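You operate a simulated robot arm through the tools that you are given. There is no shell and no other tool.

You are at the controls of a simulated robot arm. One attempt, no reset.

JOB
Put things in order on the top of the work table. At the end: the green pine refill is in the purple bin; the green round battery stands where the orange round battery stood; the orange round battery stands where the white stain stick stood; the blue round battery stands where the green pine refill stood; the white stain stick stands where the blue round battery stood; whatever was shut is shut again. Leave all else as you found it, and nothing knocked over.

It is judged by the outcome, as a careful person would: the job done as asked, and still so three seconds after it is handed in. It fails if anything else is knocked over, pushed out of place, dropped, spilled or broken.

ROBOT AND FRAMES
A 6-joint arm with a two-finger gripper, fixed in place. Base frame: the origin is at the foot of the arm, x ahead of it, y to its left, z up; the work surface is at about z = 0. Lengths are in cm, angles in degrees, forces in N, time in s.
With the tool pointing down near the work surface it reaches from about 18 to 48 cm from the base axis. Its first joint turns from -66.0 to 66.0 degrees. Payload 1.76 kg.
Tool frame: the origin (TCP) lies between the finger pads and is the grasp point; the fingertips stand 2.9 cm ahead of it; z points along the fingers, y is the line along which they close. The gripper opens to 8.2 cm; its body begins 5.8 cm behind the TCP.
Orientation is that of the tool frame in the base frame, as a unit quaternion [x, y, z, w]. With the fingers straight down and closing along the base's y, the tool's x points along the base's -x, its y along +y and its z along -z.

CONTROLS
- The arm moves only by the tool arm_command. Its argument "plan" is a list of rows, each a list of 7 numbers: the opening, from 0 (shut) to 1 (fully open), then the shift along the base's x, y, z in cm, then the turn, a rotation vector about the base's x, y, z in degrees. In form: [[gripper, x, y, z, wx, wy, wz], ...]. A call has 1 to 20 rows; each row is the pose to reach, as a shift and turn from the pose commanded when the call began. Each row takes 0.2 s and may step no farther than 5 cm and 8.6 degrees from the row before; otherwise, or with a gripper value out of range, the whole call is refused. Where a pose cannot be reached the arm comes as near as it can. A force on the tool above 40 N (or 10 N above the force at the start of the call, whichever is more), or a blocked arm, ends the call early, and 0.2 s more pass. The fingers move at their own pace (about 20.35 cm/s each) and stop on an object; they squeeze with about 28 N. The grip force told is the motor's: it shows also when the fingers shut on nothing. Time passes only in rows, and 0.2 s behind the last, so rows that repeat a pose let the fingers close. The reply holds the time, the measured pose of the TCP, the force on the tool along the base axes, the opening and the grip force, in the units named above and with some noise, with the torque about the TCP (base axes, N m) and any sound that the robot's microphone picked up.
- Cameras (640 x 400 px; columns grow to the right, rows downward): "scene" is fixed at [4.62, 32.05, 43.31]; the picture's right is [-0.85, -0.52, 0.00], its down [-0.26, 0.42, -0.87] and it looks along [0.45, -0.74, -0.49] (base axes); focal length 282 px, centre (320, 200). "wrist" rides on the gripper at [7.9, 0.4, -8.9] in the tool frame; the picture's right is [-0.05, 1.00, 0.00], its down [-0.71, -0.04, -0.71] and it looks along [-0.71, -0.04, 0.71] (tool axes); focal length 256 px, centre (320, 200). There is no depth. A picture from a camera that has moved, and an enlarged one, comes with that camera's place and axes in the base frame and with its lens.
- capture(camera): a new picture of that camera. The clock stands still meanwhile.
- inspect(camera, box): a new picture of the part [left, top, right, bottom] of that camera's present view, enlarged. The clock stands still meanwhile.
- hand_in(): hands the job in; it is judged then, once.

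Nothing tells you positions but the pictures and the camera data. Unless the task says otherwise, let go and move clear before handing in.

The tools are called by a JSON object that holds its "fn" and its "kwargs". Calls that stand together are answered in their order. arm_command: Moves the arm, as the interface text tells. Its arguments: {"type":"object","properties":{"plan":{"type":"array","items":{"type":"array","items":{"type":"number"}}}},"required":["plan"]} The other tools are called the same way: capture (camera) takes a picture; inspect (camera, box) takes an enlarged picture of a part of a camera's view; hand_in () hands the job in.

At the start:

```text
time: 0.0
tool_pos: [20.85, -12.35, 31.99]
tcp_rot: [0.0, 1.0, 0.0, 0.001]
wrist_force: [0.5, -0.7, 0.6]
moment: [0.01, -0.02, 0.02]
width: 8.21
grip_force: 0.0
```

scene: 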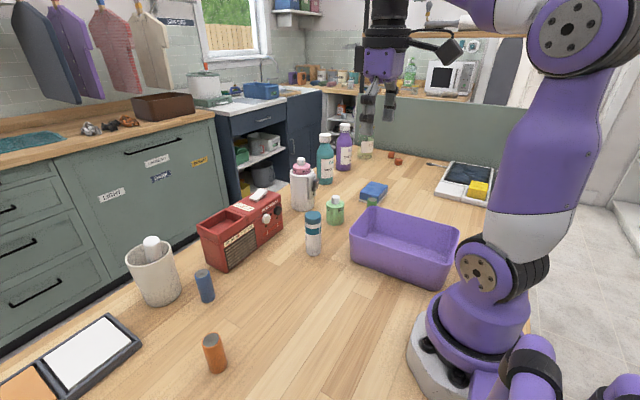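
wrist: 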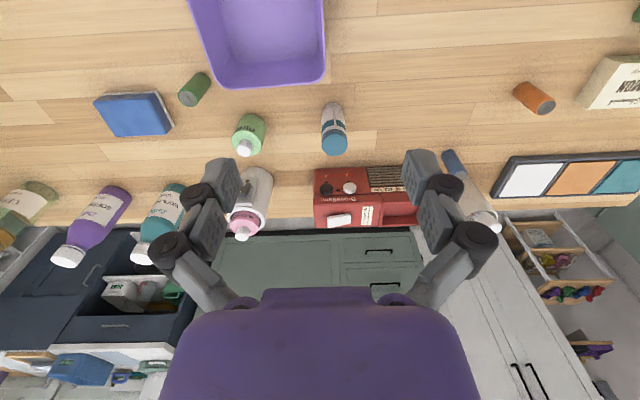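

I see a work table with a purple bin, a red radio-like box, an orange, a blue and a green battery, a white/blue stick and a green bottle. I'll enlarge parts of both views to identify and locate things before moving.

{"fn": "inspect", "kwargs": {"camera": "scene", "box": [260, 140, 480, 290]}}

{"fn": "inspect", "kwargs": {"camera": "scene", "box": [100, 180, 340, 390]}}

{"fn": "inspect", "kwargs": {"camera": "wrist", "box": [80, 50, 380, 250]}}

{"fn": "inspect", "kwargs": {"camera": "wrist", "box": [300, 50, 640, 270]}}

```text
2.67 times, centred on (370, 215) of scene
camera zoom: at [4.62, 32.05, 43.31], right [-0.85, -0.52, 0.0], down [-0.26, 0.42, -0.87], along [0.45, -0.74, -0.49], focal length 751 px, centre (187, 160)
```

zoom: 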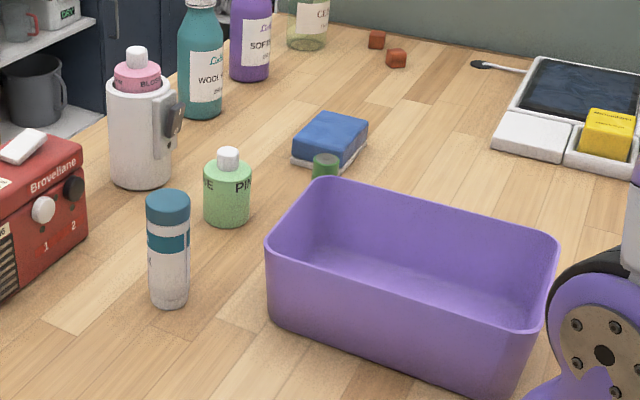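

```text
1.90 times, centred on (220, 285) of scene
camera zoom: at [4.62, 32.05, 43.31], right [-0.85, -0.52, 0.0], down [-0.26, 0.42, -0.87], along [0.45, -0.74, -0.49], focal length 537 px, centre (510, 38)
```

zoom: 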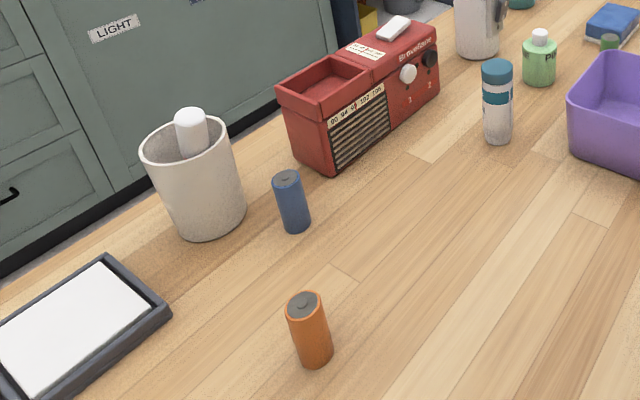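

```text
2.00 times, centred on (230, 150) of wrist
camera zoom: at [12.95, -12.04, 40.91], right [0.05, 1.0, 0.0], down [0.7, -0.04, 0.71], along [0.71, -0.04, -0.71], focal length 512 px, centre (500, 300)
```

zoom: 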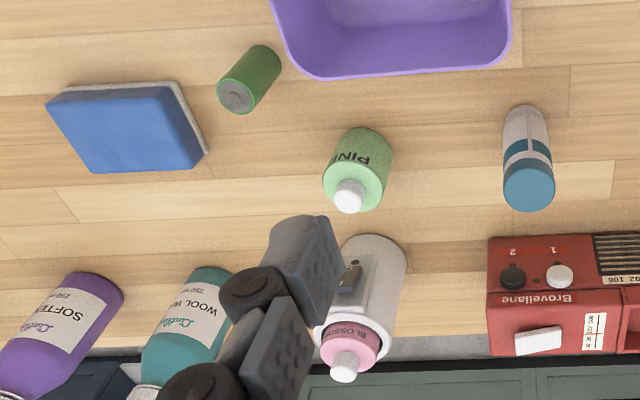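

```text
1.82 times, centred on (470, 160) of wrist
camera zoom: at [12.95, -12.04, 40.91], right [0.05, 1.0, 0.0], down [0.7, -0.04, 0.71], along [0.71, -0.04, -0.71], focal length 465 px, centre (47, 273)
```

zoom: 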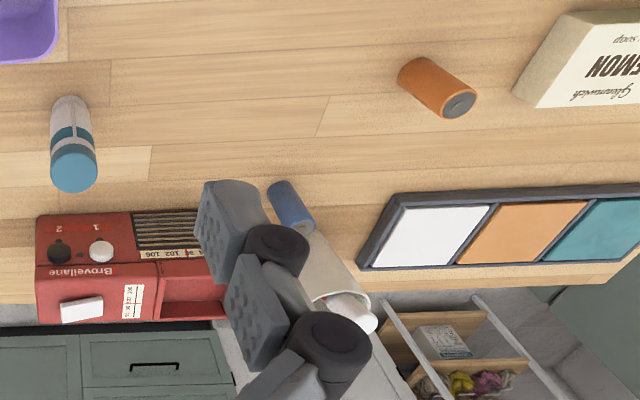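

The batteries, the white/teal-capped stick and the PINE bottle are all standing and nothing needs opening. Estimates: orange (30.8,18.9), blue (42.9,10.9), stick (32.7,-11.3), pine (34.7,-25.5), green (27,-31). I'll move above the pine bottle for a closer look.

{"fn": "arm_command", "kwargs": {"plan": [[1, 2, -2, -1.5, 0, 0, 0], [1, 4.5, -4.3, -4, 0, 0, 0], [1, 7, -6.6, -6.5, 0, 0, 0], [1, 9.5, -9, -9, 0, 0, 0], [1, 11.5, -11, -11.5, 0, 0, 0], [1, 13, -12.5, -13, 0, 0, 0], [1, 13.8, -13.2, -14, 0, 0, 0]]}}

{"fn": "capture", "kwargs": {"camera": "wrist"}}

{"fn": "capture", "kwargs": {"camera": "scene"}}

```text
time: 1.6
tool_pos: [34.78, -25.7, 18.01]
tcp_rot: [0.0, 1.0, 0.0, 0.0]
wrist_force: [0.2, 0.4, -0.6]
moment: [-0.02, -0.04, 0.0]
width: 8.19
grip_force: 0.0
```

```text
taken
camera wrist: at [26.77, -25.33, 26.83], right [0.05, 1.0, 0.0], down [0.7, -0.04, 0.71], along [0.71, -0.04, -0.71], focal length 256 px, centre (320, 200)
```

wrist: 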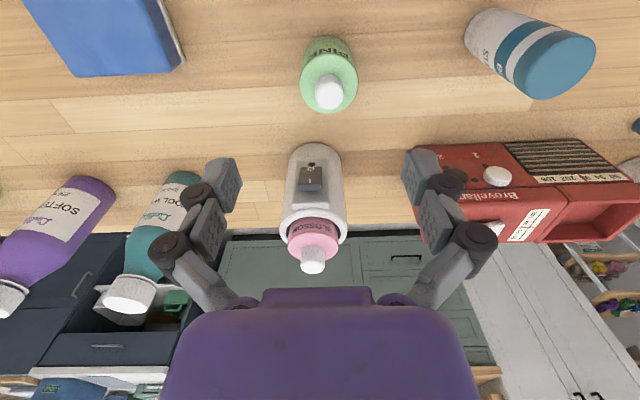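

```text
taken
```

scene: 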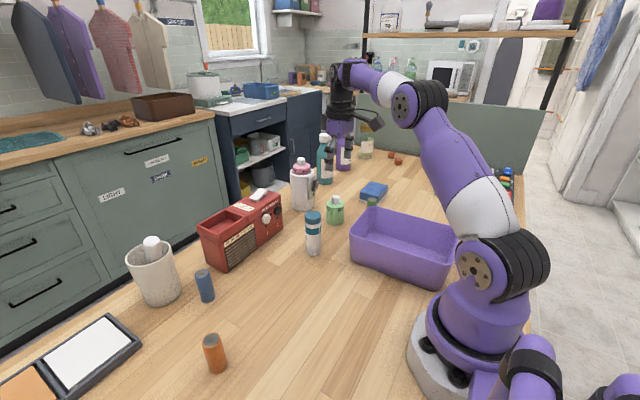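

From here the PINE bottle and the stick are seen from close. I'll enlarge both to read labels and refine positions.

{"fn": "inspect", "kwargs": {"camera": "wrist", "box": [240, 0, 420, 120]}}

{"fn": "inspect", "kwargs": {"camera": "wrist", "box": [440, 0, 620, 120]}}

{"fn": "inspect", "kwargs": {"camera": "scene", "box": [110, 220, 230, 320]}}

```text
3.33 times, centred on (330, 60) of wrist
camera zoom: at [26.77, -25.33, 26.83], right [0.05, 1.0, 0.0], down [0.7, -0.04, 0.71], along [0.71, -0.04, -0.71], focal length 853 px, centre (287, 667)
```

zoom: 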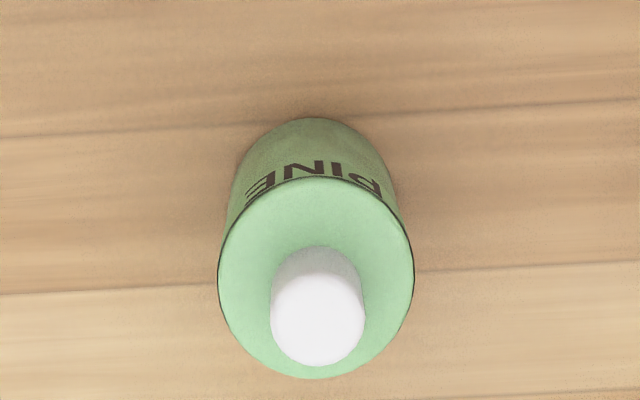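

```text
3.33 times, centred on (530, 60) of wrist
camera zoom: at [26.77, -25.33, 26.83], right [0.05, 1.0, 0.0], down [0.7, -0.04, 0.71], along [0.71, -0.04, -0.71], focal length 853 px, centre (-380, 667)
```

zoom: 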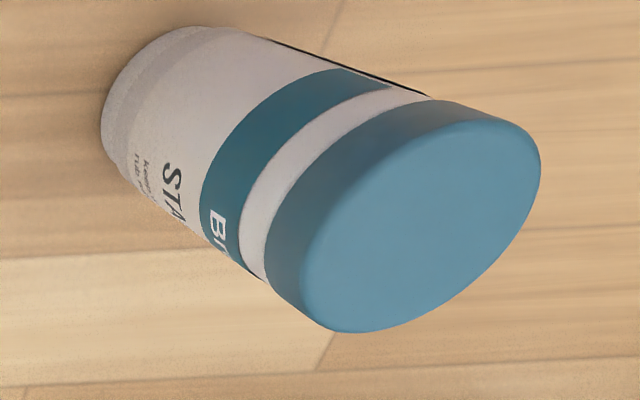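

```text
4.00 times, centred on (170, 270) of scene
camera zoom: at [4.62, 32.05, 43.31], right [-0.85, -0.52, 0.0], down [-0.26, 0.42, -0.87], along [0.45, -0.74, -0.49], focal length 1127 px, centre (920, -80)
```

zoom: 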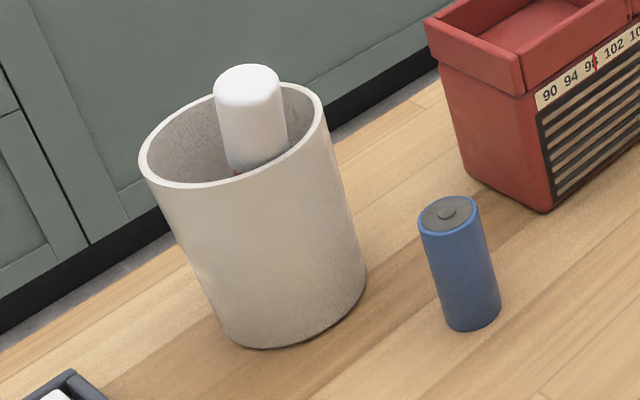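

The pine refill is at about (34.7,-25.0), shoulder at 5.7 cm, about 4.7 cm wide; the stick is confirmed by its "STA…" label. I'll lower with open fingers around the pine bottle and stop before closing to check.

{"fn": "arm_command", "kwargs": {"plan": [[1, 0, 0.3, -2, 0, 0, 0], [1, 0, 0.55, -5, 0, 0, 0], [1, 0, 0.55, -8, 0, 0, 0], [1, 0, 0.55, -10, 0, 0, 0]]}}

{"fn": "capture", "kwargs": {"camera": "wrist"}}

```text
time: 2.6
tool_pos: [34.58, -24.99, 7.97]
tcp_rot: [0.001, 1.0, -0.001, 0.0]
wrist_force: [-0.2, 1.1, -0.5]
moment: [-0.01, 0.0, 0.02]
width: 8.18
grip_force: 0.0
```

```text
taken
camera wrist: at [26.67, -24.6, 16.87], right [0.05, 1.0, 0.0], down [0.7, -0.04, 0.71], along [0.71, -0.04, -0.71], focal length 256 px, centre (320, 200)
```

wrist: 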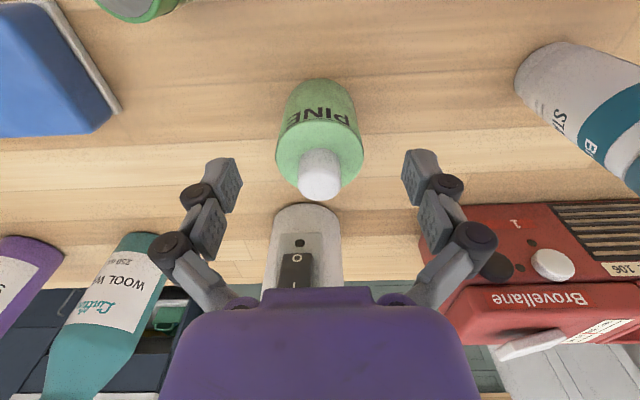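

The bottle is centred between the fingers. I'll go down the last 4.3 cm and close on it.

{"fn": "arm_command", "kwargs": {"plan": [[1, 0.05, 0, -2, 0, 0, 0], [1, 0.1, 0, -3.6, 0, 0, 0], [1, 0.1, 0, -4.3, 0, 0, 0], [0.5, 0.1, 0, -4.3, 0, 0, 0], [0.4, 0.1, 0, -4.3, 0, 0, 0], [0.3, 0.1, 0, -4.3, 0, 0, 0], [0.3, 0.1, 0, -4.3, 0, 0, 0]]}}

{"fn": "capture", "kwargs": {"camera": "wrist"}}

```text
time: 4.2
tool_pos: [34.76, -25.17, 3.8]
tcp_rot: [0.0, 1.0, 0.0, 0.001]
wrist_force: [1.6, 0.1, 3.7]
moment: [-0.02, -0.09, -0.04]
width: 4.64
grip_force: 28.2
```

```text
taken
camera wrist: at [26.89, -24.68, 12.65], right [0.05, 1.0, 0.0], down [0.7, -0.04, 0.71], along [0.71, -0.04, -0.71], focal length 256 px, centre (320, 200)
```

wrist: 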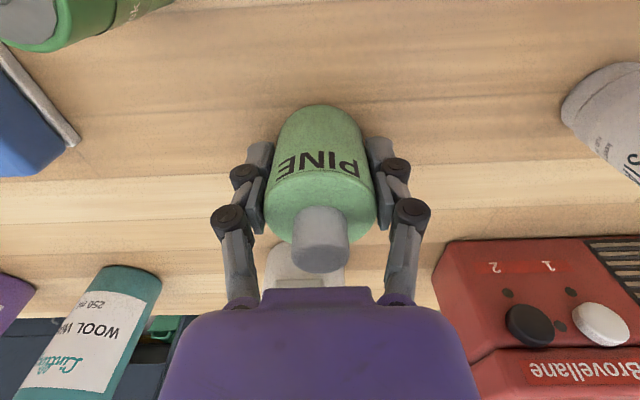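

The pine refill is gripped (4.64 cm); its spot is (34.75,-25.0). I'll lift it and carry it above the bin, whose centre I take to be near (15,-19) with a rim at about 8 cm.

{"fn": "arm_command", "kwargs": {"plan": [[0.3, 0, 0, 1, 0, 0, 0], [0.3, 0, 0, 4, 0, 0, 0], [0.3, 0, 0, 8, 0, 0, 0], [0.3, 0, 0, 12, 0, 0, 0], [0.3, -2, 0.7, 13, 0, 0, 0], [0.3, -5, 1.7, 13, 0, 0, 0], [0.3, -8.5, 2.9, 13, 0, 0, 0], [0.3, -12, 4.1, 13, 0, 0, 0], [0.3, -15, 5.1, 13, 0, 0, 0], [0.3, -17, 5.8, 13, 0, 0, 0], [0.3, -18, 6, 13, 0, 0, 0]]}}

{"fn": "capture", "kwargs": {"camera": "wrist"}}

{"fn": "capture", "kwargs": {"camera": "scene"}}

```text
time: 6.6
tool_pos: [16.67, -18.99, 16.79]
tcp_rot: [-0.001, 1.0, -0.001, 0.001]
wrist_force: [-0.2, -0.1, -0.1]
moment: [-0.03, 0.0, -0.01]
width: 4.65
grip_force: 28.2
```

```text
taken
camera wrist: at [8.74, -18.65, 25.54], right [0.05, 1.0, 0.0], down [0.7, -0.04, 0.71], along [0.71, -0.04, -0.71], focal length 256 px, centre (320, 200)
```

wrist: 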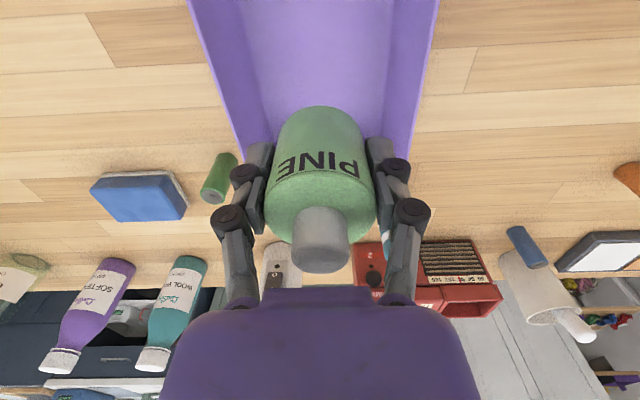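

```text
taken
```

scene: 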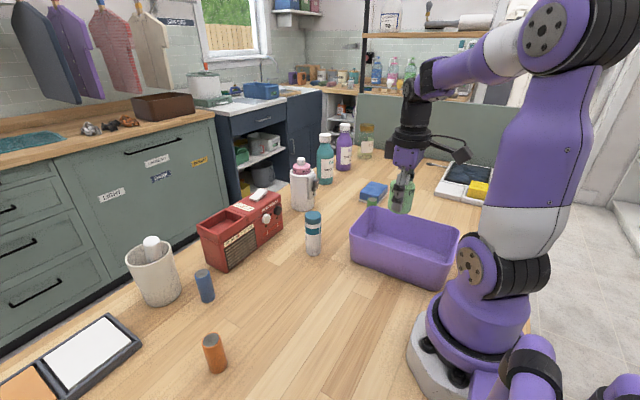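

The bottle hangs centred over the bin (walls at y≈-12.4 and -25.9). I'll lower it into the bin to just above the floor.

{"fn": "arm_command", "kwargs": {"plan": [[0.3, 0, 0, -2, 0, 0, 0], [0.3, 0, 0, -5, 0, 0, 0], [0.3, 0, 0, -8, 0, 0, 0], [0.3, 0, 0, -10, 0, 0, 0], [0.3, 0, 0, -11.5, 0, 0, 0]]}}

{"fn": "capture", "kwargs": {"camera": "wrist"}}

{"fn": "inspect", "kwargs": {"camera": "scene", "box": [320, 120, 500, 300]}}

```text
time: 7.8
tool_pos: [16.79, -18.95, 5.26]
tcp_rot: [0.0, 1.0, -0.001, 0.002]
wrist_force: [-0.7, 0.2, -0.8]
moment: [0.02, -0.02, -0.03]
width: 4.69
grip_force: 28.2
```

```text
taken
camera wrist: at [8.91, -18.73, 14.12], right [0.05, 1.0, 0.0], down [0.7, -0.04, 0.71], along [0.71, -0.04, -0.71], focal length 256 px, centre (320, 200)
```

wrist: 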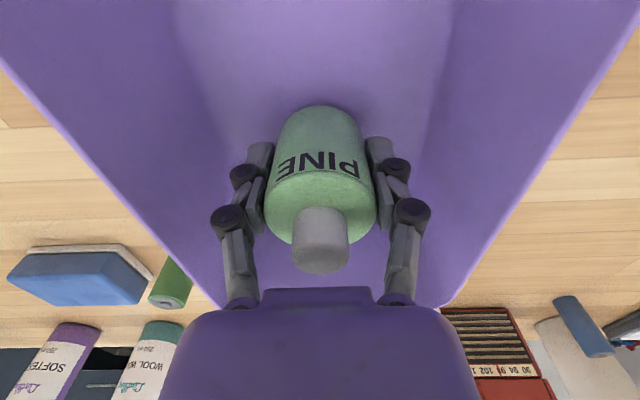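

```text
2.22 times, centred on (410, 210) of scene
camera zoom: at [4.62, 32.05, 43.31], right [-0.85, -0.52, 0.0], down [-0.26, 0.42, -0.87], along [0.45, -0.74, -0.49], focal length 626 px, centre (120, 178)
```

zoom: 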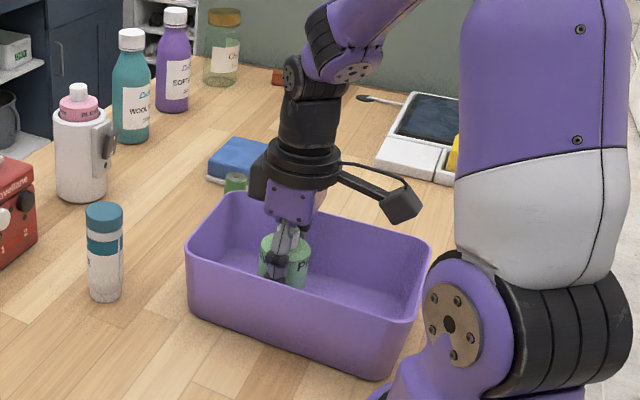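

The bottle is inside, above the floor. I'll lower slowly and watch the force.

{"fn": "arm_command", "kwargs": {"plan": [[0.3, 0, 0, -0.4, 0, 0, 0], [0.3, 0, 0, -0.7, 0, 0, 0], [0.3, 0, 0, -0.9, 0, 0, 0], [0.3, 0, 0, -0.9, 0, 0, 0]]}}

```text
time: 8.8
tool_pos: [16.88, -19.14, 4.41]
tcp_rot: [-0.001, 1.0, 0.0, 0.001]
wrist_force: [-0.3, 0.5, -0.7]
moment: [-0.05, 0.0, 0.01]
width: 4.66
grip_force: 27.9
```

{"fn": "arm_command", "kwargs": {"plan": [[0.3, 0, 0, -0.15, 0, 0, 0], [0.3, 0, 0, -0.25, 0, 0, 0], [0.3, 0, 0, -0.25, 0, 0, 0]]}}

```text
time: 9.6
tool_pos: [16.71, -18.97, 4.22]
tcp_rot: [0.0, 1.0, -0.001, 0.001]
wrist_force: [0.1, 0.4, 4.3]
moment: [0.02, 0.01, 0.01]
width: 4.66
grip_force: 27.8
```

Force shows the bottle has touched the bin floor. I'll open partially and rise straight up.

{"fn": "arm_command", "kwargs": {"plan": [[0.65, 0, 0, 0, 0, 0, 0], [0.75, 0, 0, 0, 0, 0, 0], [0.75, 0, 0, 0.5, 0, 0, 0], [0.75, 0, 0, 2.5, 0, 0, 0], [0.75, 0, 0, 6, 0, 0, 0], [0.75, 0, 0, 10, 0, 0, 0], [0.75, 0, 0, 14, 0, 0, 0], [0.75, 0, 0, 16, 0, 0, 0]]}}

{"fn": "capture", "kwargs": {"camera": "wrist"}}

{"fn": "inspect", "kwargs": {"camera": "scene", "box": [320, 120, 500, 300]}}

```text
time: 11.4
tool_pos: [16.76, -18.97, 20.16]
tcp_rot: [0.0, 1.0, -0.001, 0.0]
wrist_force: [0.7, -0.2, -0.1]
moment: [-0.02, -0.01, 0.03]
width: 6.16
grip_force: 0.1
```

```text
taken
camera wrist: at [8.91, -18.7, 29.0], right [0.05, 1.0, 0.0], down [0.71, -0.04, 0.71], along [0.71, -0.04, -0.71], focal length 256 px, centre (320, 200)
```

wrist: 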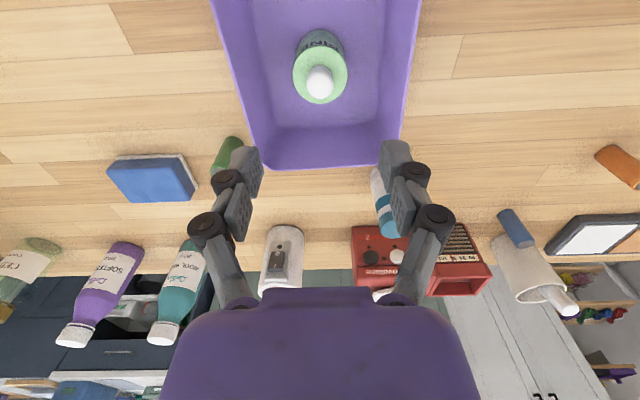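

```text
2.22 times, centred on (410, 210) of scene
camera zoom: at [4.62, 32.05, 43.31], right [-0.85, -0.52, 0.0], down [-0.26, 0.42, -0.87], along [0.45, -0.74, -0.49], focal length 626 px, centre (120, 178)
```

zoom: 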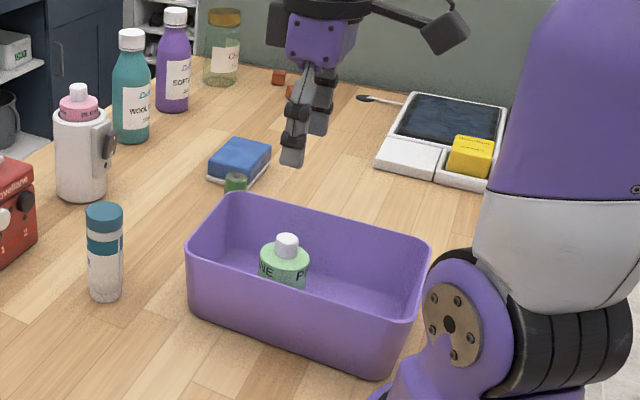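

The pine refill stands upright in the bin. Next the blue battery: I'll fly at 20 cm height to view it from above.

{"fn": "arm_command", "kwargs": {"plan": [[0.75, 1.2, 1.5, 0, 0, 0, 0], [0.75, 3.6, 4.6, 0, 0, 0, 0], [0.75, 6.4, 8.2, 0, 0, 0, 0], [0.75, 9.2, 11.8, 0, 0, 0, 0], [0.75, 12, 15.4, 0, 0, 0, 0], [0.75, 14.8, 19, 0, 0, 0, 0], [0.75, 17.6, 22.6, 0, 0, 0, 0], [0.75, 20, 25.8, 0, 0, 0, 0], [0.75, 22, 28.4, 0, 0, 0, 0], [0.75, 23.25, 30, 0, 0, 0, 0]]}}

{"fn": "capture", "kwargs": {"camera": "wrist"}}

{"fn": "inspect", "kwargs": {"camera": "wrist", "box": [220, 20, 460, 180]}}

{"fn": "capture", "kwargs": {"camera": "scene"}}

```text
time: 13.6
tool_pos: [40.01, 11.21, 20.07]
tcp_rot: [0.002, 1.0, -0.001, 0.001]
wrist_force: [-0.3, 0.3, -0.5]
moment: [0.01, -0.02, 0.0]
width: 6.15
grip_force: 0.1
```

```text
taken
camera wrist: at [32.14, 11.45, 28.87], right [0.05, 1.0, 0.0], down [0.71, -0.04, 0.71], along [0.71, -0.04, -0.71], focal length 256 px, centre (320, 200)
```

wrist: 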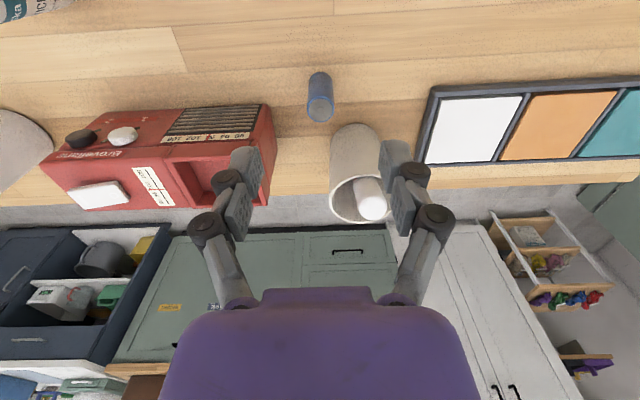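

```text
2.50 times, centred on (340, 100) of wrist
camera zoom: at [32.14, 11.45, 28.87], right [0.05, 1.0, 0.0], down [0.71, -0.04, 0.71], along [0.71, -0.04, -0.71], focal length 640 px, centre (270, 450)
```

zoom: 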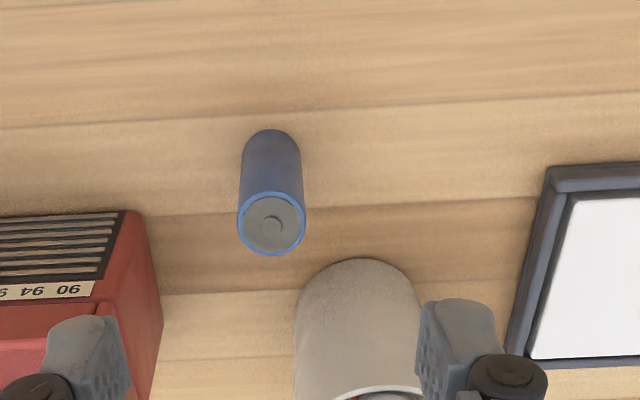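

```text
taken
```

scene: 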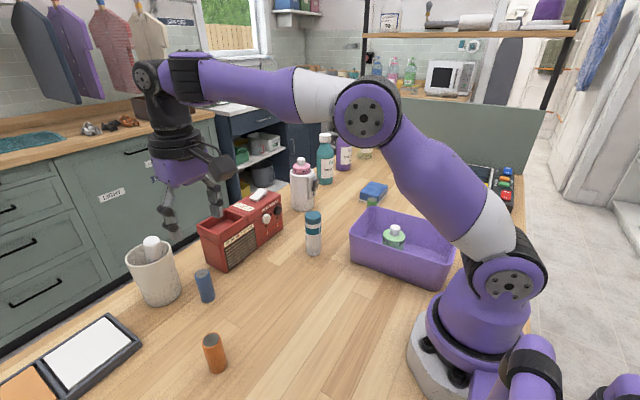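

The blue battery is at about (42.87,10.9), 6.3 cm tall; the cup's near edge is at x≈47.9 and the radio's corner at (45.1,4.8). I'll move over it and come down to just above its top.

{"fn": "arm_command", "kwargs": {"plan": [[0.75, 1.5, 0, 0, 0, 0, 0], [0.75, 2.87, -0.1, -1, 0, 0, 0], [0.75, 2.87, -0.1, -4, 0, 0, 0], [0.75, 2.87, -0.1, -7.5, 0, 0, 0], [0.75, 2.87, -0.1, -10, 0, 0, 0]]}}

{"fn": "capture", "kwargs": {"camera": "wrist"}}

{"fn": "inspect", "kwargs": {"camera": "scene", "box": [100, 120, 320, 320]}}

```text
time: 14.8
tool_pos: [42.85, 11.0, 10.05]
tcp_rot: [0.0, 1.0, 0.0, 0.002]
wrist_force: [-0.8, -0.7, 0.4]
moment: [-0.02, -0.01, 0.0]
width: 6.14
grip_force: 0.0
```

```text
taken
camera wrist: at [35.01, 11.29, 18.91], right [0.05, 1.0, 0.0], down [0.7, -0.04, 0.71], along [0.71, -0.04, -0.71], focal length 256 px, centre (320, 200)
```

wrist: 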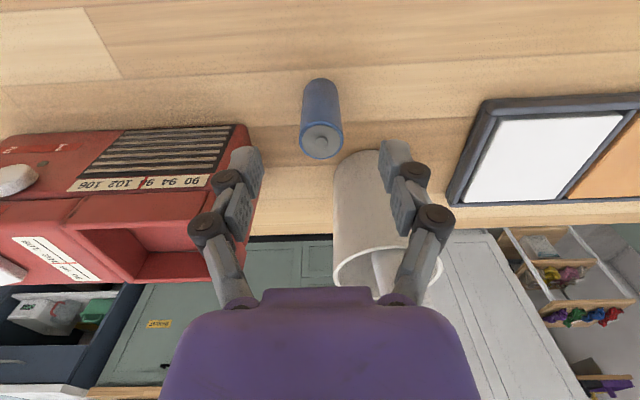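

```text
2.00 times, centred on (210, 220) of scene
camera zoom: at [4.62, 32.04, 43.31], right [-0.85, -0.52, 0.0], down [-0.26, 0.42, -0.87], along [0.45, -0.74, -0.49], focal length 563 px, centre (540, 160)
```

zoom: 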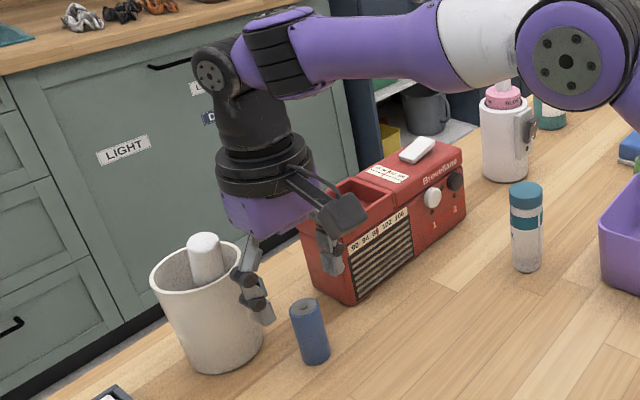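

Alignment matches my estimate, with clearance to the cup and the radio. I'll lower to z≈4.3 and close on the blue battery.

{"fn": "arm_command", "kwargs": {"plan": [[0.75, 0, 0, -2, 0, 0, 0], [0.75, 0, 0, -4, 0, 0, 0], [0.75, 0, 0, -5.7, 0, 0, 0], [0.75, 0, 0, -5.7, 0, 0, 0], [0.45, 0, 0, -5.7, 0, 0, 0], [0.3, 0, 0, -5.7, 0, 0, 0], [0.15, 0, 0, -5.7, 0, 0, 0], [0.1, 0, 0, -5.7, 0, 0, 0], [0.1, 0, 0, -5.7, 0, 0, 0]]}}

{"fn": "capture", "kwargs": {"camera": "wrist"}}

{"fn": "inspect", "kwargs": {"camera": "scene", "box": [100, 120, 320, 320]}}

```text
time: 16.8
tool_pos: [42.78, 10.76, 4.43]
tcp_rot: [0.0, 1.0, 0.0, 0.0]
wrist_force: [0.7, -0.9, 0.3]
moment: [-0.04, 0.0, -0.02]
width: 2.49
grip_force: 27.8
```

```text
taken
camera wrist: at [34.9, 11.21, 13.2], right [0.05, 1.0, 0.0], down [0.71, -0.04, 0.71], along [0.71, -0.04, -0.71], focal length 256 px, centre (320, 200)
```

wrist: 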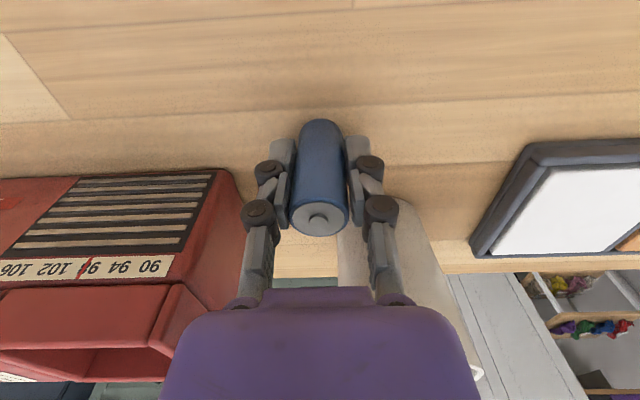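

```text
2.00 times, centred on (210, 220) of scene
camera zoom: at [4.62, 32.05, 43.31], right [-0.85, -0.52, 0.0], down [-0.26, 0.42, -0.87], along [0.45, -0.74, -0.49], focal length 563 px, centre (540, 160)
```

zoom: 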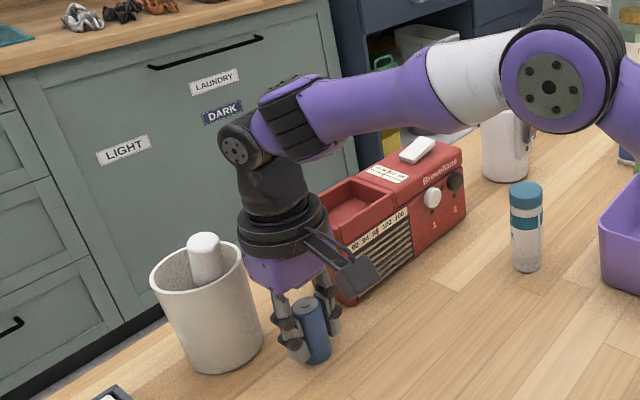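

The blue battery is held (2.49 cm). I'll lift it, carry it high over the radio, and bring it above the freed pine spot at (34.75,-25.0).

{"fn": "arm_command", "kwargs": {"plan": [[0.1, 0, 0, 1, 0, 0, 0], [0.1, 0, 0, 4, 0, 0, 0], [0.1, 0, 0, 8, 0, 0, 0], [0.1, 0, 0, 12, 0, 0, 0], [0.1, -0.3, -1.5, 14, 0, 0, 0], [0.1, -1.1, -5, 14, 0, 0, 0], [0.1, -2.1, -9.3, 14, 0, 0, 0], [0.1, -3.1, -13.6, 14, 0, 0, 0], [0.1, -4.1, -17.9, 14, 0, 0, 0], [0.1, -5.1, -22.2, 14, 0, 0, 0], [0.1, -6.1, -26.5, 14, 0, 0, 0], [0.1, -7, -30.8, 14, 0, 0, 0], [0.1, -7.8, -34.3, 14, 0, 0, 0], [0.1, -8.12, -35.9, 14, 0, 0, 0], [0.1, -8.12, -35.9, 12, 0, 0, 0], [0.1, -8.12, -35.9, 9, 0, 0, 0], [0.1, -8.12, -35.9, 6, 0, 0, 0], [0.1, -8.12, -35.9, 4, 0, 0, 0]]}}

{"fn": "capture", "kwargs": {"camera": "wrist"}}

{"fn": "capture", "kwargs": {"camera": "scene"}}

```text
time: 20.6
tool_pos: [34.61, -25.33, 8.35]
tcp_rot: [0.0, 1.0, -0.001, 0.001]
wrist_force: [-0.5, -0.4, -1.3]
moment: [-0.05, 0.0, 0.03]
width: 2.49
grip_force: 28.2
```

```text
taken
camera wrist: at [26.76, -24.85, 17.2], right [0.05, 1.0, 0.0], down [0.7, -0.04, 0.71], along [0.71, -0.04, -0.71], focal length 256 px, centre (320, 200)
```

wrist: 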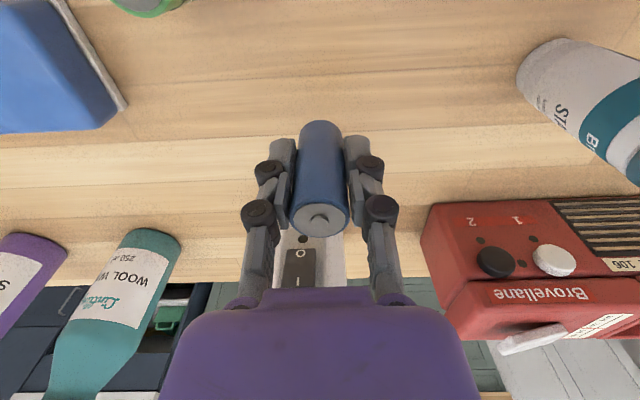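

```text
taken
```

scene: 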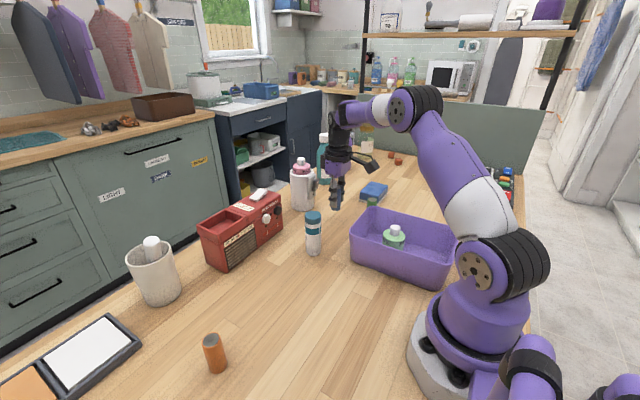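

The blue battery is above the pine spot. I'll lower it gently to the table.

{"fn": "arm_command", "kwargs": {"plan": [[0.1, 0, 0, -1.5, 0, 0, 0], [0.1, 0, 0, -2.8, 0, 0, 0], [0.1, 0, 0, -3.6, 0, 0, 0], [0.1, 0, 0, -3.85, 0, 0, 0], [0.1, 0, 0, -3.85, 0, 0, 0]]}}

```text
time: 21.8
tool_pos: [34.57, -25.07, 4.53]
tcp_rot: [0.0, 1.0, 0.0, 0.001]
wrist_force: [1.1, 0.8, -0.3]
moment: [0.03, 0.0, -0.01]
width: 2.46
grip_force: 27.9
```

{"fn": "arm_command", "kwargs": {"plan": [[0.1, 0, 0, -0.1, 0, 0, 0], [0.1, 0, 0, -0.2, 0, 0, 0], [0.1, 0, 0, -0.2, 0, 0, 0]]}}

```text
time: 22.6
tool_pos: [34.73, -25.08, 4.38]
tcp_rot: [0.0, 1.0, -0.001, 0.002]
wrist_force: [-2.1, 1.1, 7.0]
moment: [0.09, 0.08, 0.03]
width: 2.5
grip_force: 27.9
```

It has touched down. I'll release and rise, then look.

{"fn": "arm_command", "kwargs": {"plan": [[0.1, 0, 0, 0.1, 0, 0, 0], [0.4, 0, 0, 0.1, 0, 0, 0], [0.7, 0, 0, 0.1, 0, 0, 0], [0.75, 0, 0, 0.5, 0, 0, 0], [0.75, 0, 0, 2.5, 0, 0, 0], [0.75, 0, 0, 6, 0, 0, 0], [0.75, 0, 0, 10, 0, 0, 0], [0.75, 0, 0, 13, 0, 0, 0]]}}

{"fn": "capture", "kwargs": {"camera": "wrist"}}

{"fn": "inspect", "kwargs": {"camera": "scene", "box": [260, 140, 480, 290]}}

```text
time: 24.4
tool_pos: [34.92, -25.04, 17.19]
tcp_rot: [0.0, 1.0, 0.0, 0.0]
wrist_force: [0.0, -1.1, -0.4]
moment: [0.01, 0.0, 0.01]
width: 6.16
grip_force: 0.0
```

```text
taken
camera wrist: at [26.95, -24.67, 26.12], right [0.05, 1.0, 0.0], down [0.71, -0.04, 0.71], along [0.71, -0.04, -0.71], focal length 256 px, centre (320, 200)
```

wrist: 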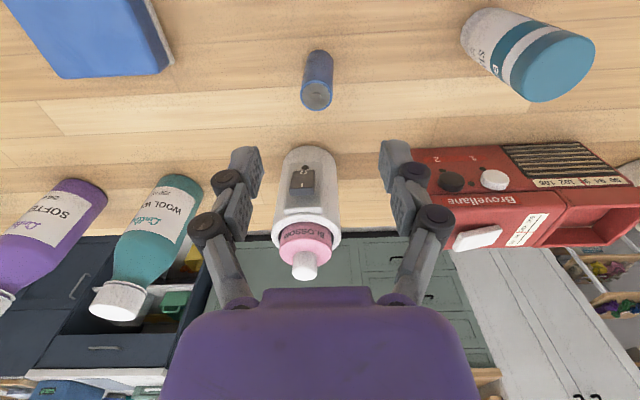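

```text
2.67 times, centred on (370, 215) of scene
camera zoom: at [4.62, 32.05, 43.31], right [-0.85, -0.52, 0.0], down [-0.26, 0.42, -0.87], along [0.45, -0.74, -0.49], focal length 751 px, centre (187, 160)
```

zoom: 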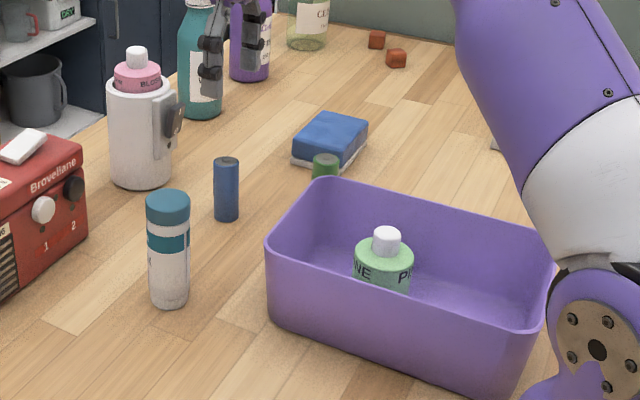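

The blue battery stands at the pine spot. Next the stain stick: I'll move over it to measure it from above.

{"fn": "arm_command", "kwargs": {"plan": [[1, -0.2, 2, 1, 0, 0, 0], [1, -0.6, 5, 1.7, 0, 0, 0], [1, -1.1, 8.5, 1.7, 0, 0, 0], [1, -1.5, 12, 1.7, 0, 0, 0], [1, -1.75, 14.2, 1.7, 0, 0, 0]]}}

{"fn": "capture", "kwargs": {"camera": "wrist"}}

{"fn": "inspect", "kwargs": {"camera": "wrist", "box": [220, 0, 430, 140]}}

```text
time: 25.6
tool_pos: [33.32, -10.78, 18.98]
tcp_rot: [0.001, 1.0, 0.0, 0.001]
wrist_force: [0.3, 1.1, -0.2]
moment: [-0.02, 0.01, -0.01]
width: 8.2
grip_force: 0.1
```

```text
taken
camera wrist: at [25.27, -10.35, 27.88], right [0.05, 1.0, 0.0], down [0.7, -0.04, 0.71], along [0.71, -0.04, -0.71], focal length 256 px, centre (320, 200)
```

wrist: 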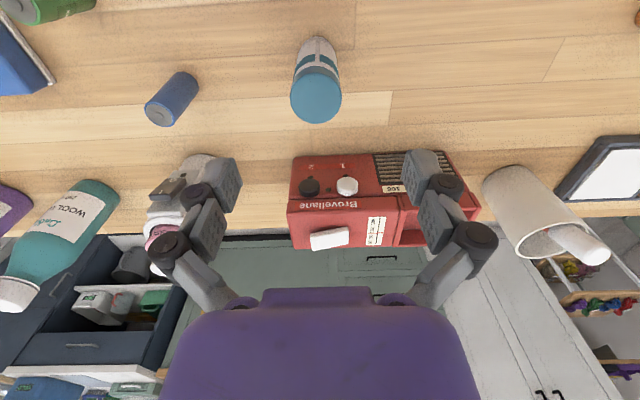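

```text
2.86 times, centred on (325, 70) of wrist
camera zoom: at [25.27, -10.35, 27.88], right [0.05, 1.0, 0.0], down [0.7, -0.04, 0.71], along [0.71, -0.04, -0.71], focal length 731 px, centre (306, 571)
```

zoom: 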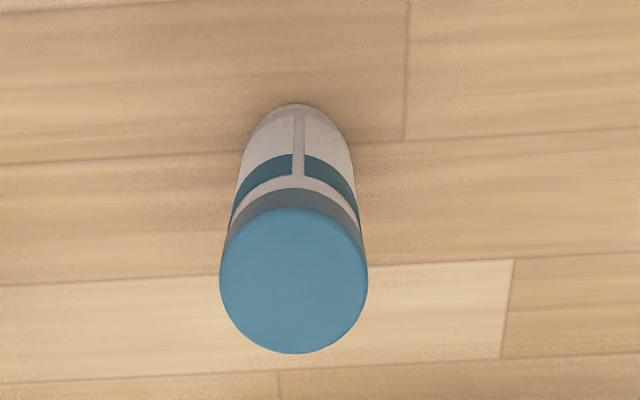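

The stain stick is at (32.8,-11.0), about 10 cm tall and 3.6 cm wide. I'll descend around it to z≈6.3 and grip.

{"fn": "arm_command", "kwargs": {"plan": [[1, -0.1, -0.2, -2, 0, 0, 0], [1, -0.2, -0.2, -5, 0, 0, 0], [1, -0.2, -0.2, -8, 0, 0, 0], [1, -0.2, -0.2, -10.5, 0, 0, 0], [1, -0.2, -0.2, -12.7, 0, 0, 0], [1, -0.2, -0.2, -12.7, 0, 0, 0]]}}

{"fn": "capture", "kwargs": {"camera": "wrist"}}

```text
time: 27.0
tool_pos: [32.9, -11.07, 5.98]
tcp_rot: [0.0, 1.0, 0.0, 0.0]
wrist_force: [-0.3, -0.4, -0.3]
moment: [-0.01, -0.03, -0.02]
width: 8.19
grip_force: 0.0
```

```text
taken
camera wrist: at [24.98, -10.69, 14.98], right [0.05, 1.0, 0.0], down [0.7, -0.04, 0.71], along [0.71, -0.04, -0.71], focal length 256 px, centre (320, 200)
```

wrist: 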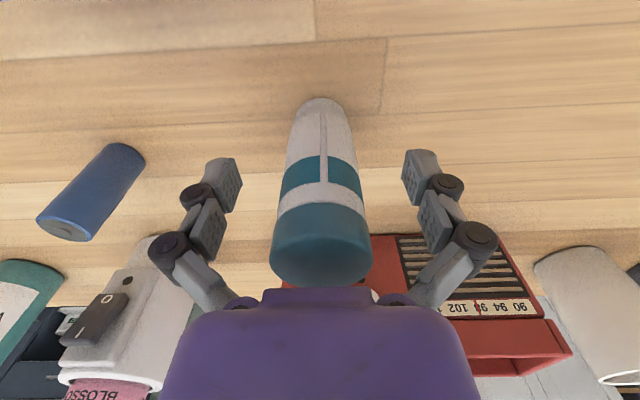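

The stick is centred between the fingers. I'll nudge 0.2 cm forward and close.

{"fn": "arm_command", "kwargs": {"plan": [[1, 0.2, 0, 0, 0, 0, 0], [0.7, 0.2, 0, 0, 0, 0, 0], [0.5, 0.2, 0, 0, 0, 0, 0], [0.35, 0.2, 0, 0, 0, 0, 0], [0.25, 0.2, 0, 0, 0, 0, 0], [0.25, 0.2, 0, 0, 0, 0, 0]]}}

{"fn": "capture", "kwargs": {"camera": "wrist"}}

```text
time: 28.4
tool_pos: [33.06, -11.17, 6.23]
tcp_rot: [0.0, 1.0, 0.0, 0.001]
wrist_force: [0.1, 0.6, 4.1]
moment: [0.04, 0.01, -0.03]
width: 3.48
grip_force: 27.9
```

```text
taken
camera wrist: at [25.16, -10.71, 15.07], right [0.05, 1.0, 0.0], down [0.7, -0.04, 0.71], along [0.71, -0.04, -0.71], focal length 256 px, centre (320, 200)
```

wrist: 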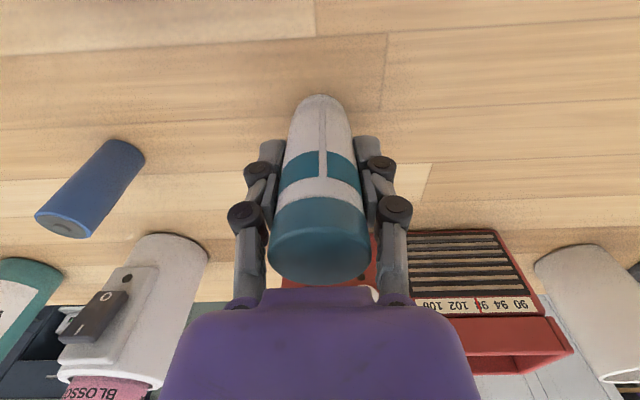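

The stick is gripped (3.48 cm). I'll lift it, travel on the near side of the radio, then go out over the freed blue-battery spot at (42.95,10.9).

{"fn": "arm_command", "kwargs": {"plan": [[0.25, 0, 0, 1, 0, 0, 0], [0.25, 0, 0, 4, 0, 0, 0], [0.25, 0, 0, 8, 0, 0, 0], [0.25, 0, 0, 12, 0, 0, 0], [0.25, 0.2, 2, 14, 0, 0, 0], [0.25, 0.7, 5.5, 14, 0, 0, 0], [0.25, 1.2, 9.5, 14, 0, 0, 0], [0.25, 2, 13.5, 14, 0, 0, 0], [0.25, 3.5, 17, 14, 0, 0, 0], [0.25, 5.5, 20, 14, 0, 0, 0], [0.25, 8, 21.7, 14, 0, 0, 0], [0.25, 9.5, 21.9, 14, 0, 0, 0], [0.25, 9.95, 21.9, 13, 0, 0, 0], [0.25, 9.95, 21.9, 10, 0, 0, 0], [0.25, 9.95, 21.9, 7, 0, 0, 0], [0.25, 9.95, 21.9, 5, 0, 0, 0]]}}

{"fn": "capture", "kwargs": {"camera": "wrist"}}

{"fn": "inspect", "kwargs": {"camera": "scene", "box": [100, 120, 320, 320]}}

```text
time: 31.8
tool_pos: [43.01, 11.0, 11.28]
tcp_rot: [0.0, 1.0, 0.001, 0.001]
wrist_force: [-0.1, -0.5, -0.3]
moment: [-0.01, -0.01, 0.01]
width: 3.46
grip_force: 28.0
```

```text
taken
camera wrist: at [35.08, 11.24, 20.22], right [0.05, 1.0, 0.0], down [0.71, -0.04, 0.71], along [0.71, -0.04, -0.71], focal length 256 px, centre (320, 200)
```

wrist: 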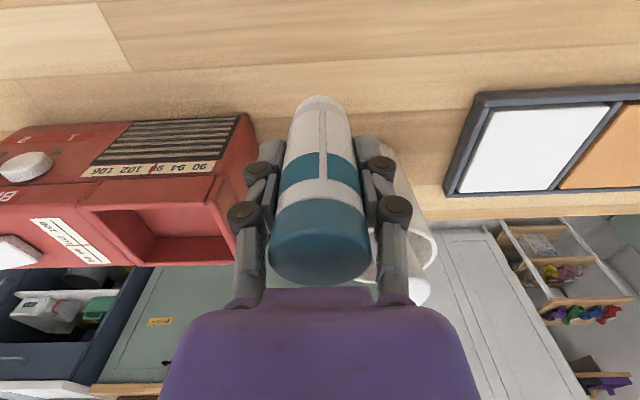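

```text
2.00 times, centred on (210, 220) of scene
camera zoom: at [4.62, 32.05, 43.31], right [-0.85, -0.52, 0.0], down [-0.26, 0.42, -0.87], along [0.45, -0.74, -0.49], focal length 563 px, centre (540, 160)
```

zoom: 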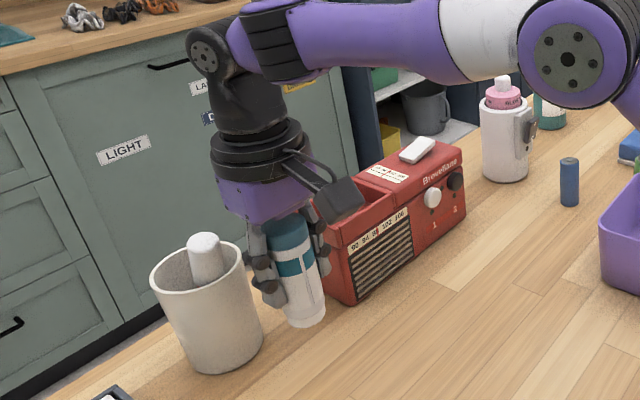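

The stick hangs clear of the cup and radio. I'll lower it slowly to the table.

{"fn": "arm_command", "kwargs": {"plan": [[0.25, 0, 0, -1.5, 0, 0, 0], [0.25, 0, 0, -3, 0, 0, 0], [0.25, 0, 0, -4.2, 0, 0, 0], [0.25, 0, 0, -4.8, 0, 0, 0], [0.25, 0, 0, -4.8, 0, 0, 0]]}}

{"fn": "arm_command", "kwargs": {"plan": [[0.25, 0, 0, -0.1, 0, 0, 0], [0.25, 0, 0, -0.15, 0, 0, 0], [0.25, 0, 0, -0.15, 0, 0, 0]]}}

```text
time: 33.0
tool_pos: [42.93, 10.78, 6.58]
tcp_rot: [0.001, 1.0, 0.0, 0.001]
wrist_force: [-0.5, 0.0, -1.9]
moment: [-0.03, -0.02, -0.01]
width: 3.47
grip_force: 28.2
```

```text
time: 33.8
tool_pos: [42.91, 10.7, 6.37]
tcp_rot: [0.0, 1.0, 0.001, 0.001]
wrist_force: [0.7, -0.1, -0.9]
moment: [0.0, 0.01, 0.0]
width: 3.43
grip_force: 27.8
```

{"fn": "arm_command", "kwargs": {"plan": [[0.25, 0, 0, -0.06, 0, 0, 0], [0.25, 0, 0, -0.12, 0, 0, 0], [0.25, 0, 0, -0.12, 0, 0, 0]]}}

```text
time: 34.6
tool_pos: [42.8, 10.71, 6.29]
tcp_rot: [0.0, 1.0, -0.001, 0.001]
wrist_force: [-0.2, -0.4, -0.7]
moment: [0.02, -0.02, -0.03]
width: 3.44
grip_force: 27.9
```

{"fn": "arm_command", "kwargs": {"plan": [[0.25, 0, 0, -0.06, 0, 0, 0], [0.25, 0, 0, -0.12, 0, 0, 0], [0.25, 0, 0, -0.12, 0, 0, 0]]}}

```text
time: 35.4
tool_pos: [43.01, 10.81, 6.22]
tcp_rot: [0.001, 1.0, 0.001, 0.0]
wrist_force: [-3.2, -2.4, 10.5]
moment: [-0.11, 0.17, 0.02]
width: 3.47
grip_force: 28.1
```

Contact is made. I'll ease the pressure, release, and rise straight up.

{"fn": "arm_command", "kwargs": {"plan": [[0.25, 0, 0, 0.07, 0, 0, 0], [0.5, 0, 0, 0.07, 0, 0, 0], [0.7, 0, 0, 0.07, 0, 0, 0], [0.75, 0, 0, 0.4, 0, 0, 0], [0.75, 0, 0, 2, 0, 0, 0], [0.75, 0, 0, 5, 0, 0, 0], [0.75, 0, 0, 9, 0, 0, 0], [0.75, 0, 0, 13, 0, 0, 0]]}}

{"fn": "capture", "kwargs": {"camera": "wrist"}}

{"fn": "inspect", "kwargs": {"camera": "scene", "box": [100, 120, 320, 320]}}

```text
time: 37.2
tool_pos: [42.75, 10.78, 19.26]
tcp_rot: [0.001, 1.0, -0.001, 0.0]
wrist_force: [-0.5, -0.7, 0.8]
moment: [0.01, -0.01, 0.01]
width: 6.15
grip_force: 0.1
```

```text
taken
camera wrist: at [34.95, 11.23, 28.05], right [0.05, 1.0, 0.0], down [0.71, -0.04, 0.71], along [0.71, -0.04, -0.71], focal length 256 px, centre (320, 200)
```

wrist: 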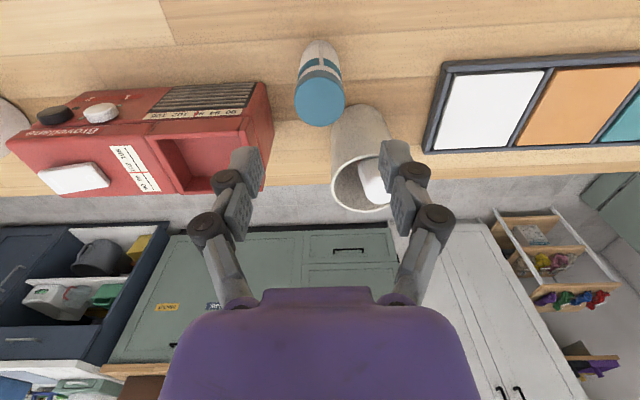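

```text
2.00 times, centred on (210, 220) of scene
camera zoom: at [4.62, 32.04, 43.31], right [-0.85, -0.52, 0.0], down [-0.26, 0.42, -0.87], along [0.45, -0.74, -0.49], focal length 563 px, centre (540, 160)
```

zoom: 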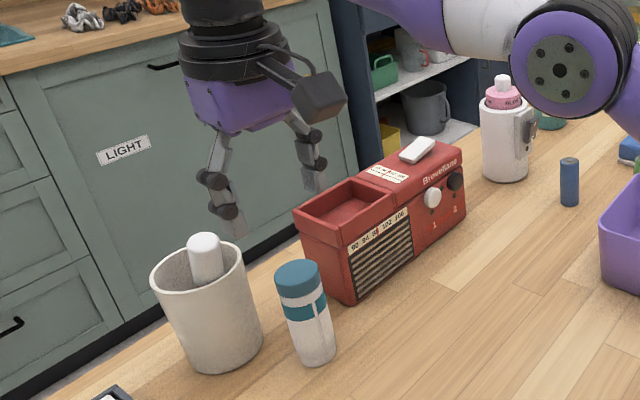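

The stick stands where the blue battery was. Now the orange battery: I'll retract and move above it.

{"fn": "arm_command", "kwargs": {"plan": [[0.75, -2, 0.5, 0, 0, 0, 0], [0.75, -5, 2, 0, 0, 0, 0], [0.75, -8, 4, 0, 0, 0, 0], [0.75, -10.5, 6, 0, 0, 0, 0], [0.75, -12, 7.5, 0, 0, 0, 0], [0.75, -12.4, 8, 0, 0, 0, 0]]}}

{"fn": "capture", "kwargs": {"camera": "wrist"}}

{"fn": "inspect", "kwargs": {"camera": "wrist", "box": [220, 0, 430, 140]}}

```text
time: 38.6
tool_pos: [30.53, 18.93, 19.04]
tcp_rot: [0.001, 1.0, 0.0, 0.0]
wrist_force: [-0.2, 0.3, 0.4]
moment: [0.01, 0.01, 0.0]
width: 6.13
grip_force: 0.2
```

```text
taken
camera wrist: at [22.62, 19.29, 28.0], right [0.05, 1.0, 0.0], down [0.7, -0.04, 0.71], along [0.71, -0.04, -0.71], focal length 256 px, centre (320, 200)
```

wrist: 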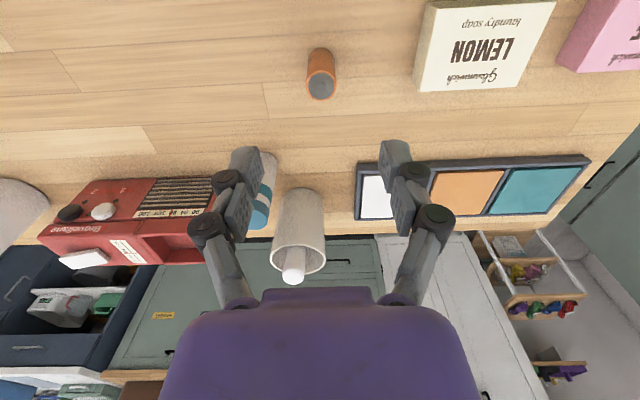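

```text
2.86 times, centred on (325, 70) of wrist
camera zoom: at [22.62, 19.29, 28.0], right [0.05, 1.0, 0.0], down [0.7, -0.04, 0.71], along [0.71, -0.04, -0.71], focal length 731 px, centre (306, 571)
```

zoom: 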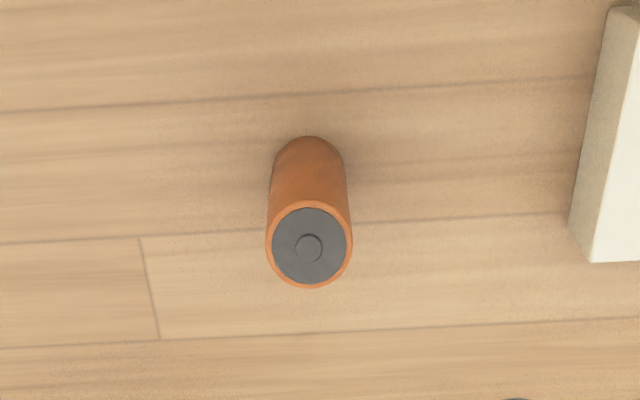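

The orange battery is at (31.0,18.98). I'll descend around it, grip at z≈4.3.

{"fn": "arm_command", "kwargs": {"plan": [[0.75, 0.45, 0.08, -2, 0, 0, 0], [0.75, 0.45, 0.08, -5.5, 0, 0, 0], [0.75, 0.45, 0.08, -9, 0, 0, 0], [0.75, 0.45, 0.08, -12, 0, 0, 0], [0.75, 0.45, 0.08, -14, 0, 0, 0], [0.75, 0.45, 0.08, -14.75, 0, 0, 0], [0.5, 0.45, 0.08, -14.75, 0, 0, 0], [0.3, 0.45, 0.08, -14.75, 0, 0, 0], [0.15, 0.45, 0.08, -14.75, 0, 0, 0], [0.1, 0.45, 0.08, -14.75, 0, 0, 0], [0.1, 0.45, 0.08, -14.75, 0, 0, 0]]}}

{"fn": "capture", "kwargs": {"camera": "wrist"}}

{"fn": "capture", "kwargs": {"camera": "scene"}}

```text
time: 41.0
tool_pos: [30.9, 18.9, 4.32]
tcp_rot: [0.0, 1.0, -0.001, 0.002]
wrist_force: [0.0, 0.8, -0.2]
moment: [-0.01, 0.02, 0.01]
width: 2.47
grip_force: 28.2
```

```text
taken
camera wrist: at [23.04, 19.26, 13.24], right [0.05, 1.0, 0.0], down [0.7, -0.04, 0.71], along [0.71, -0.04, -0.71], focal length 256 px, centre (320, 200)
```

wrist: 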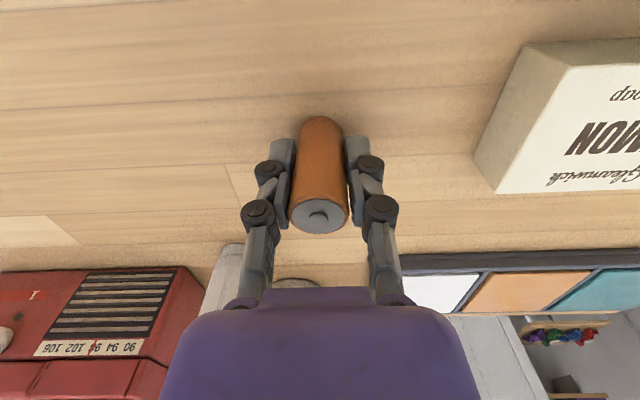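

```text
taken
```

scene: 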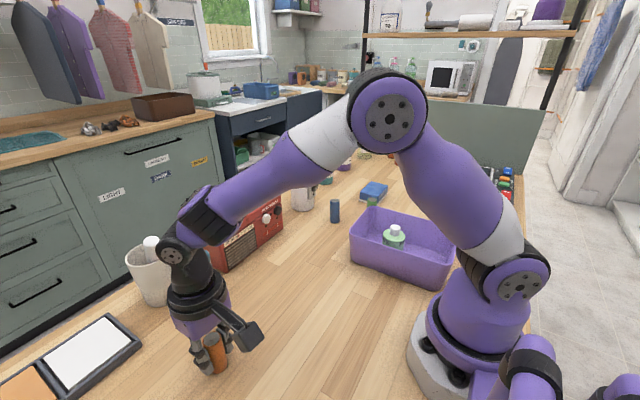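

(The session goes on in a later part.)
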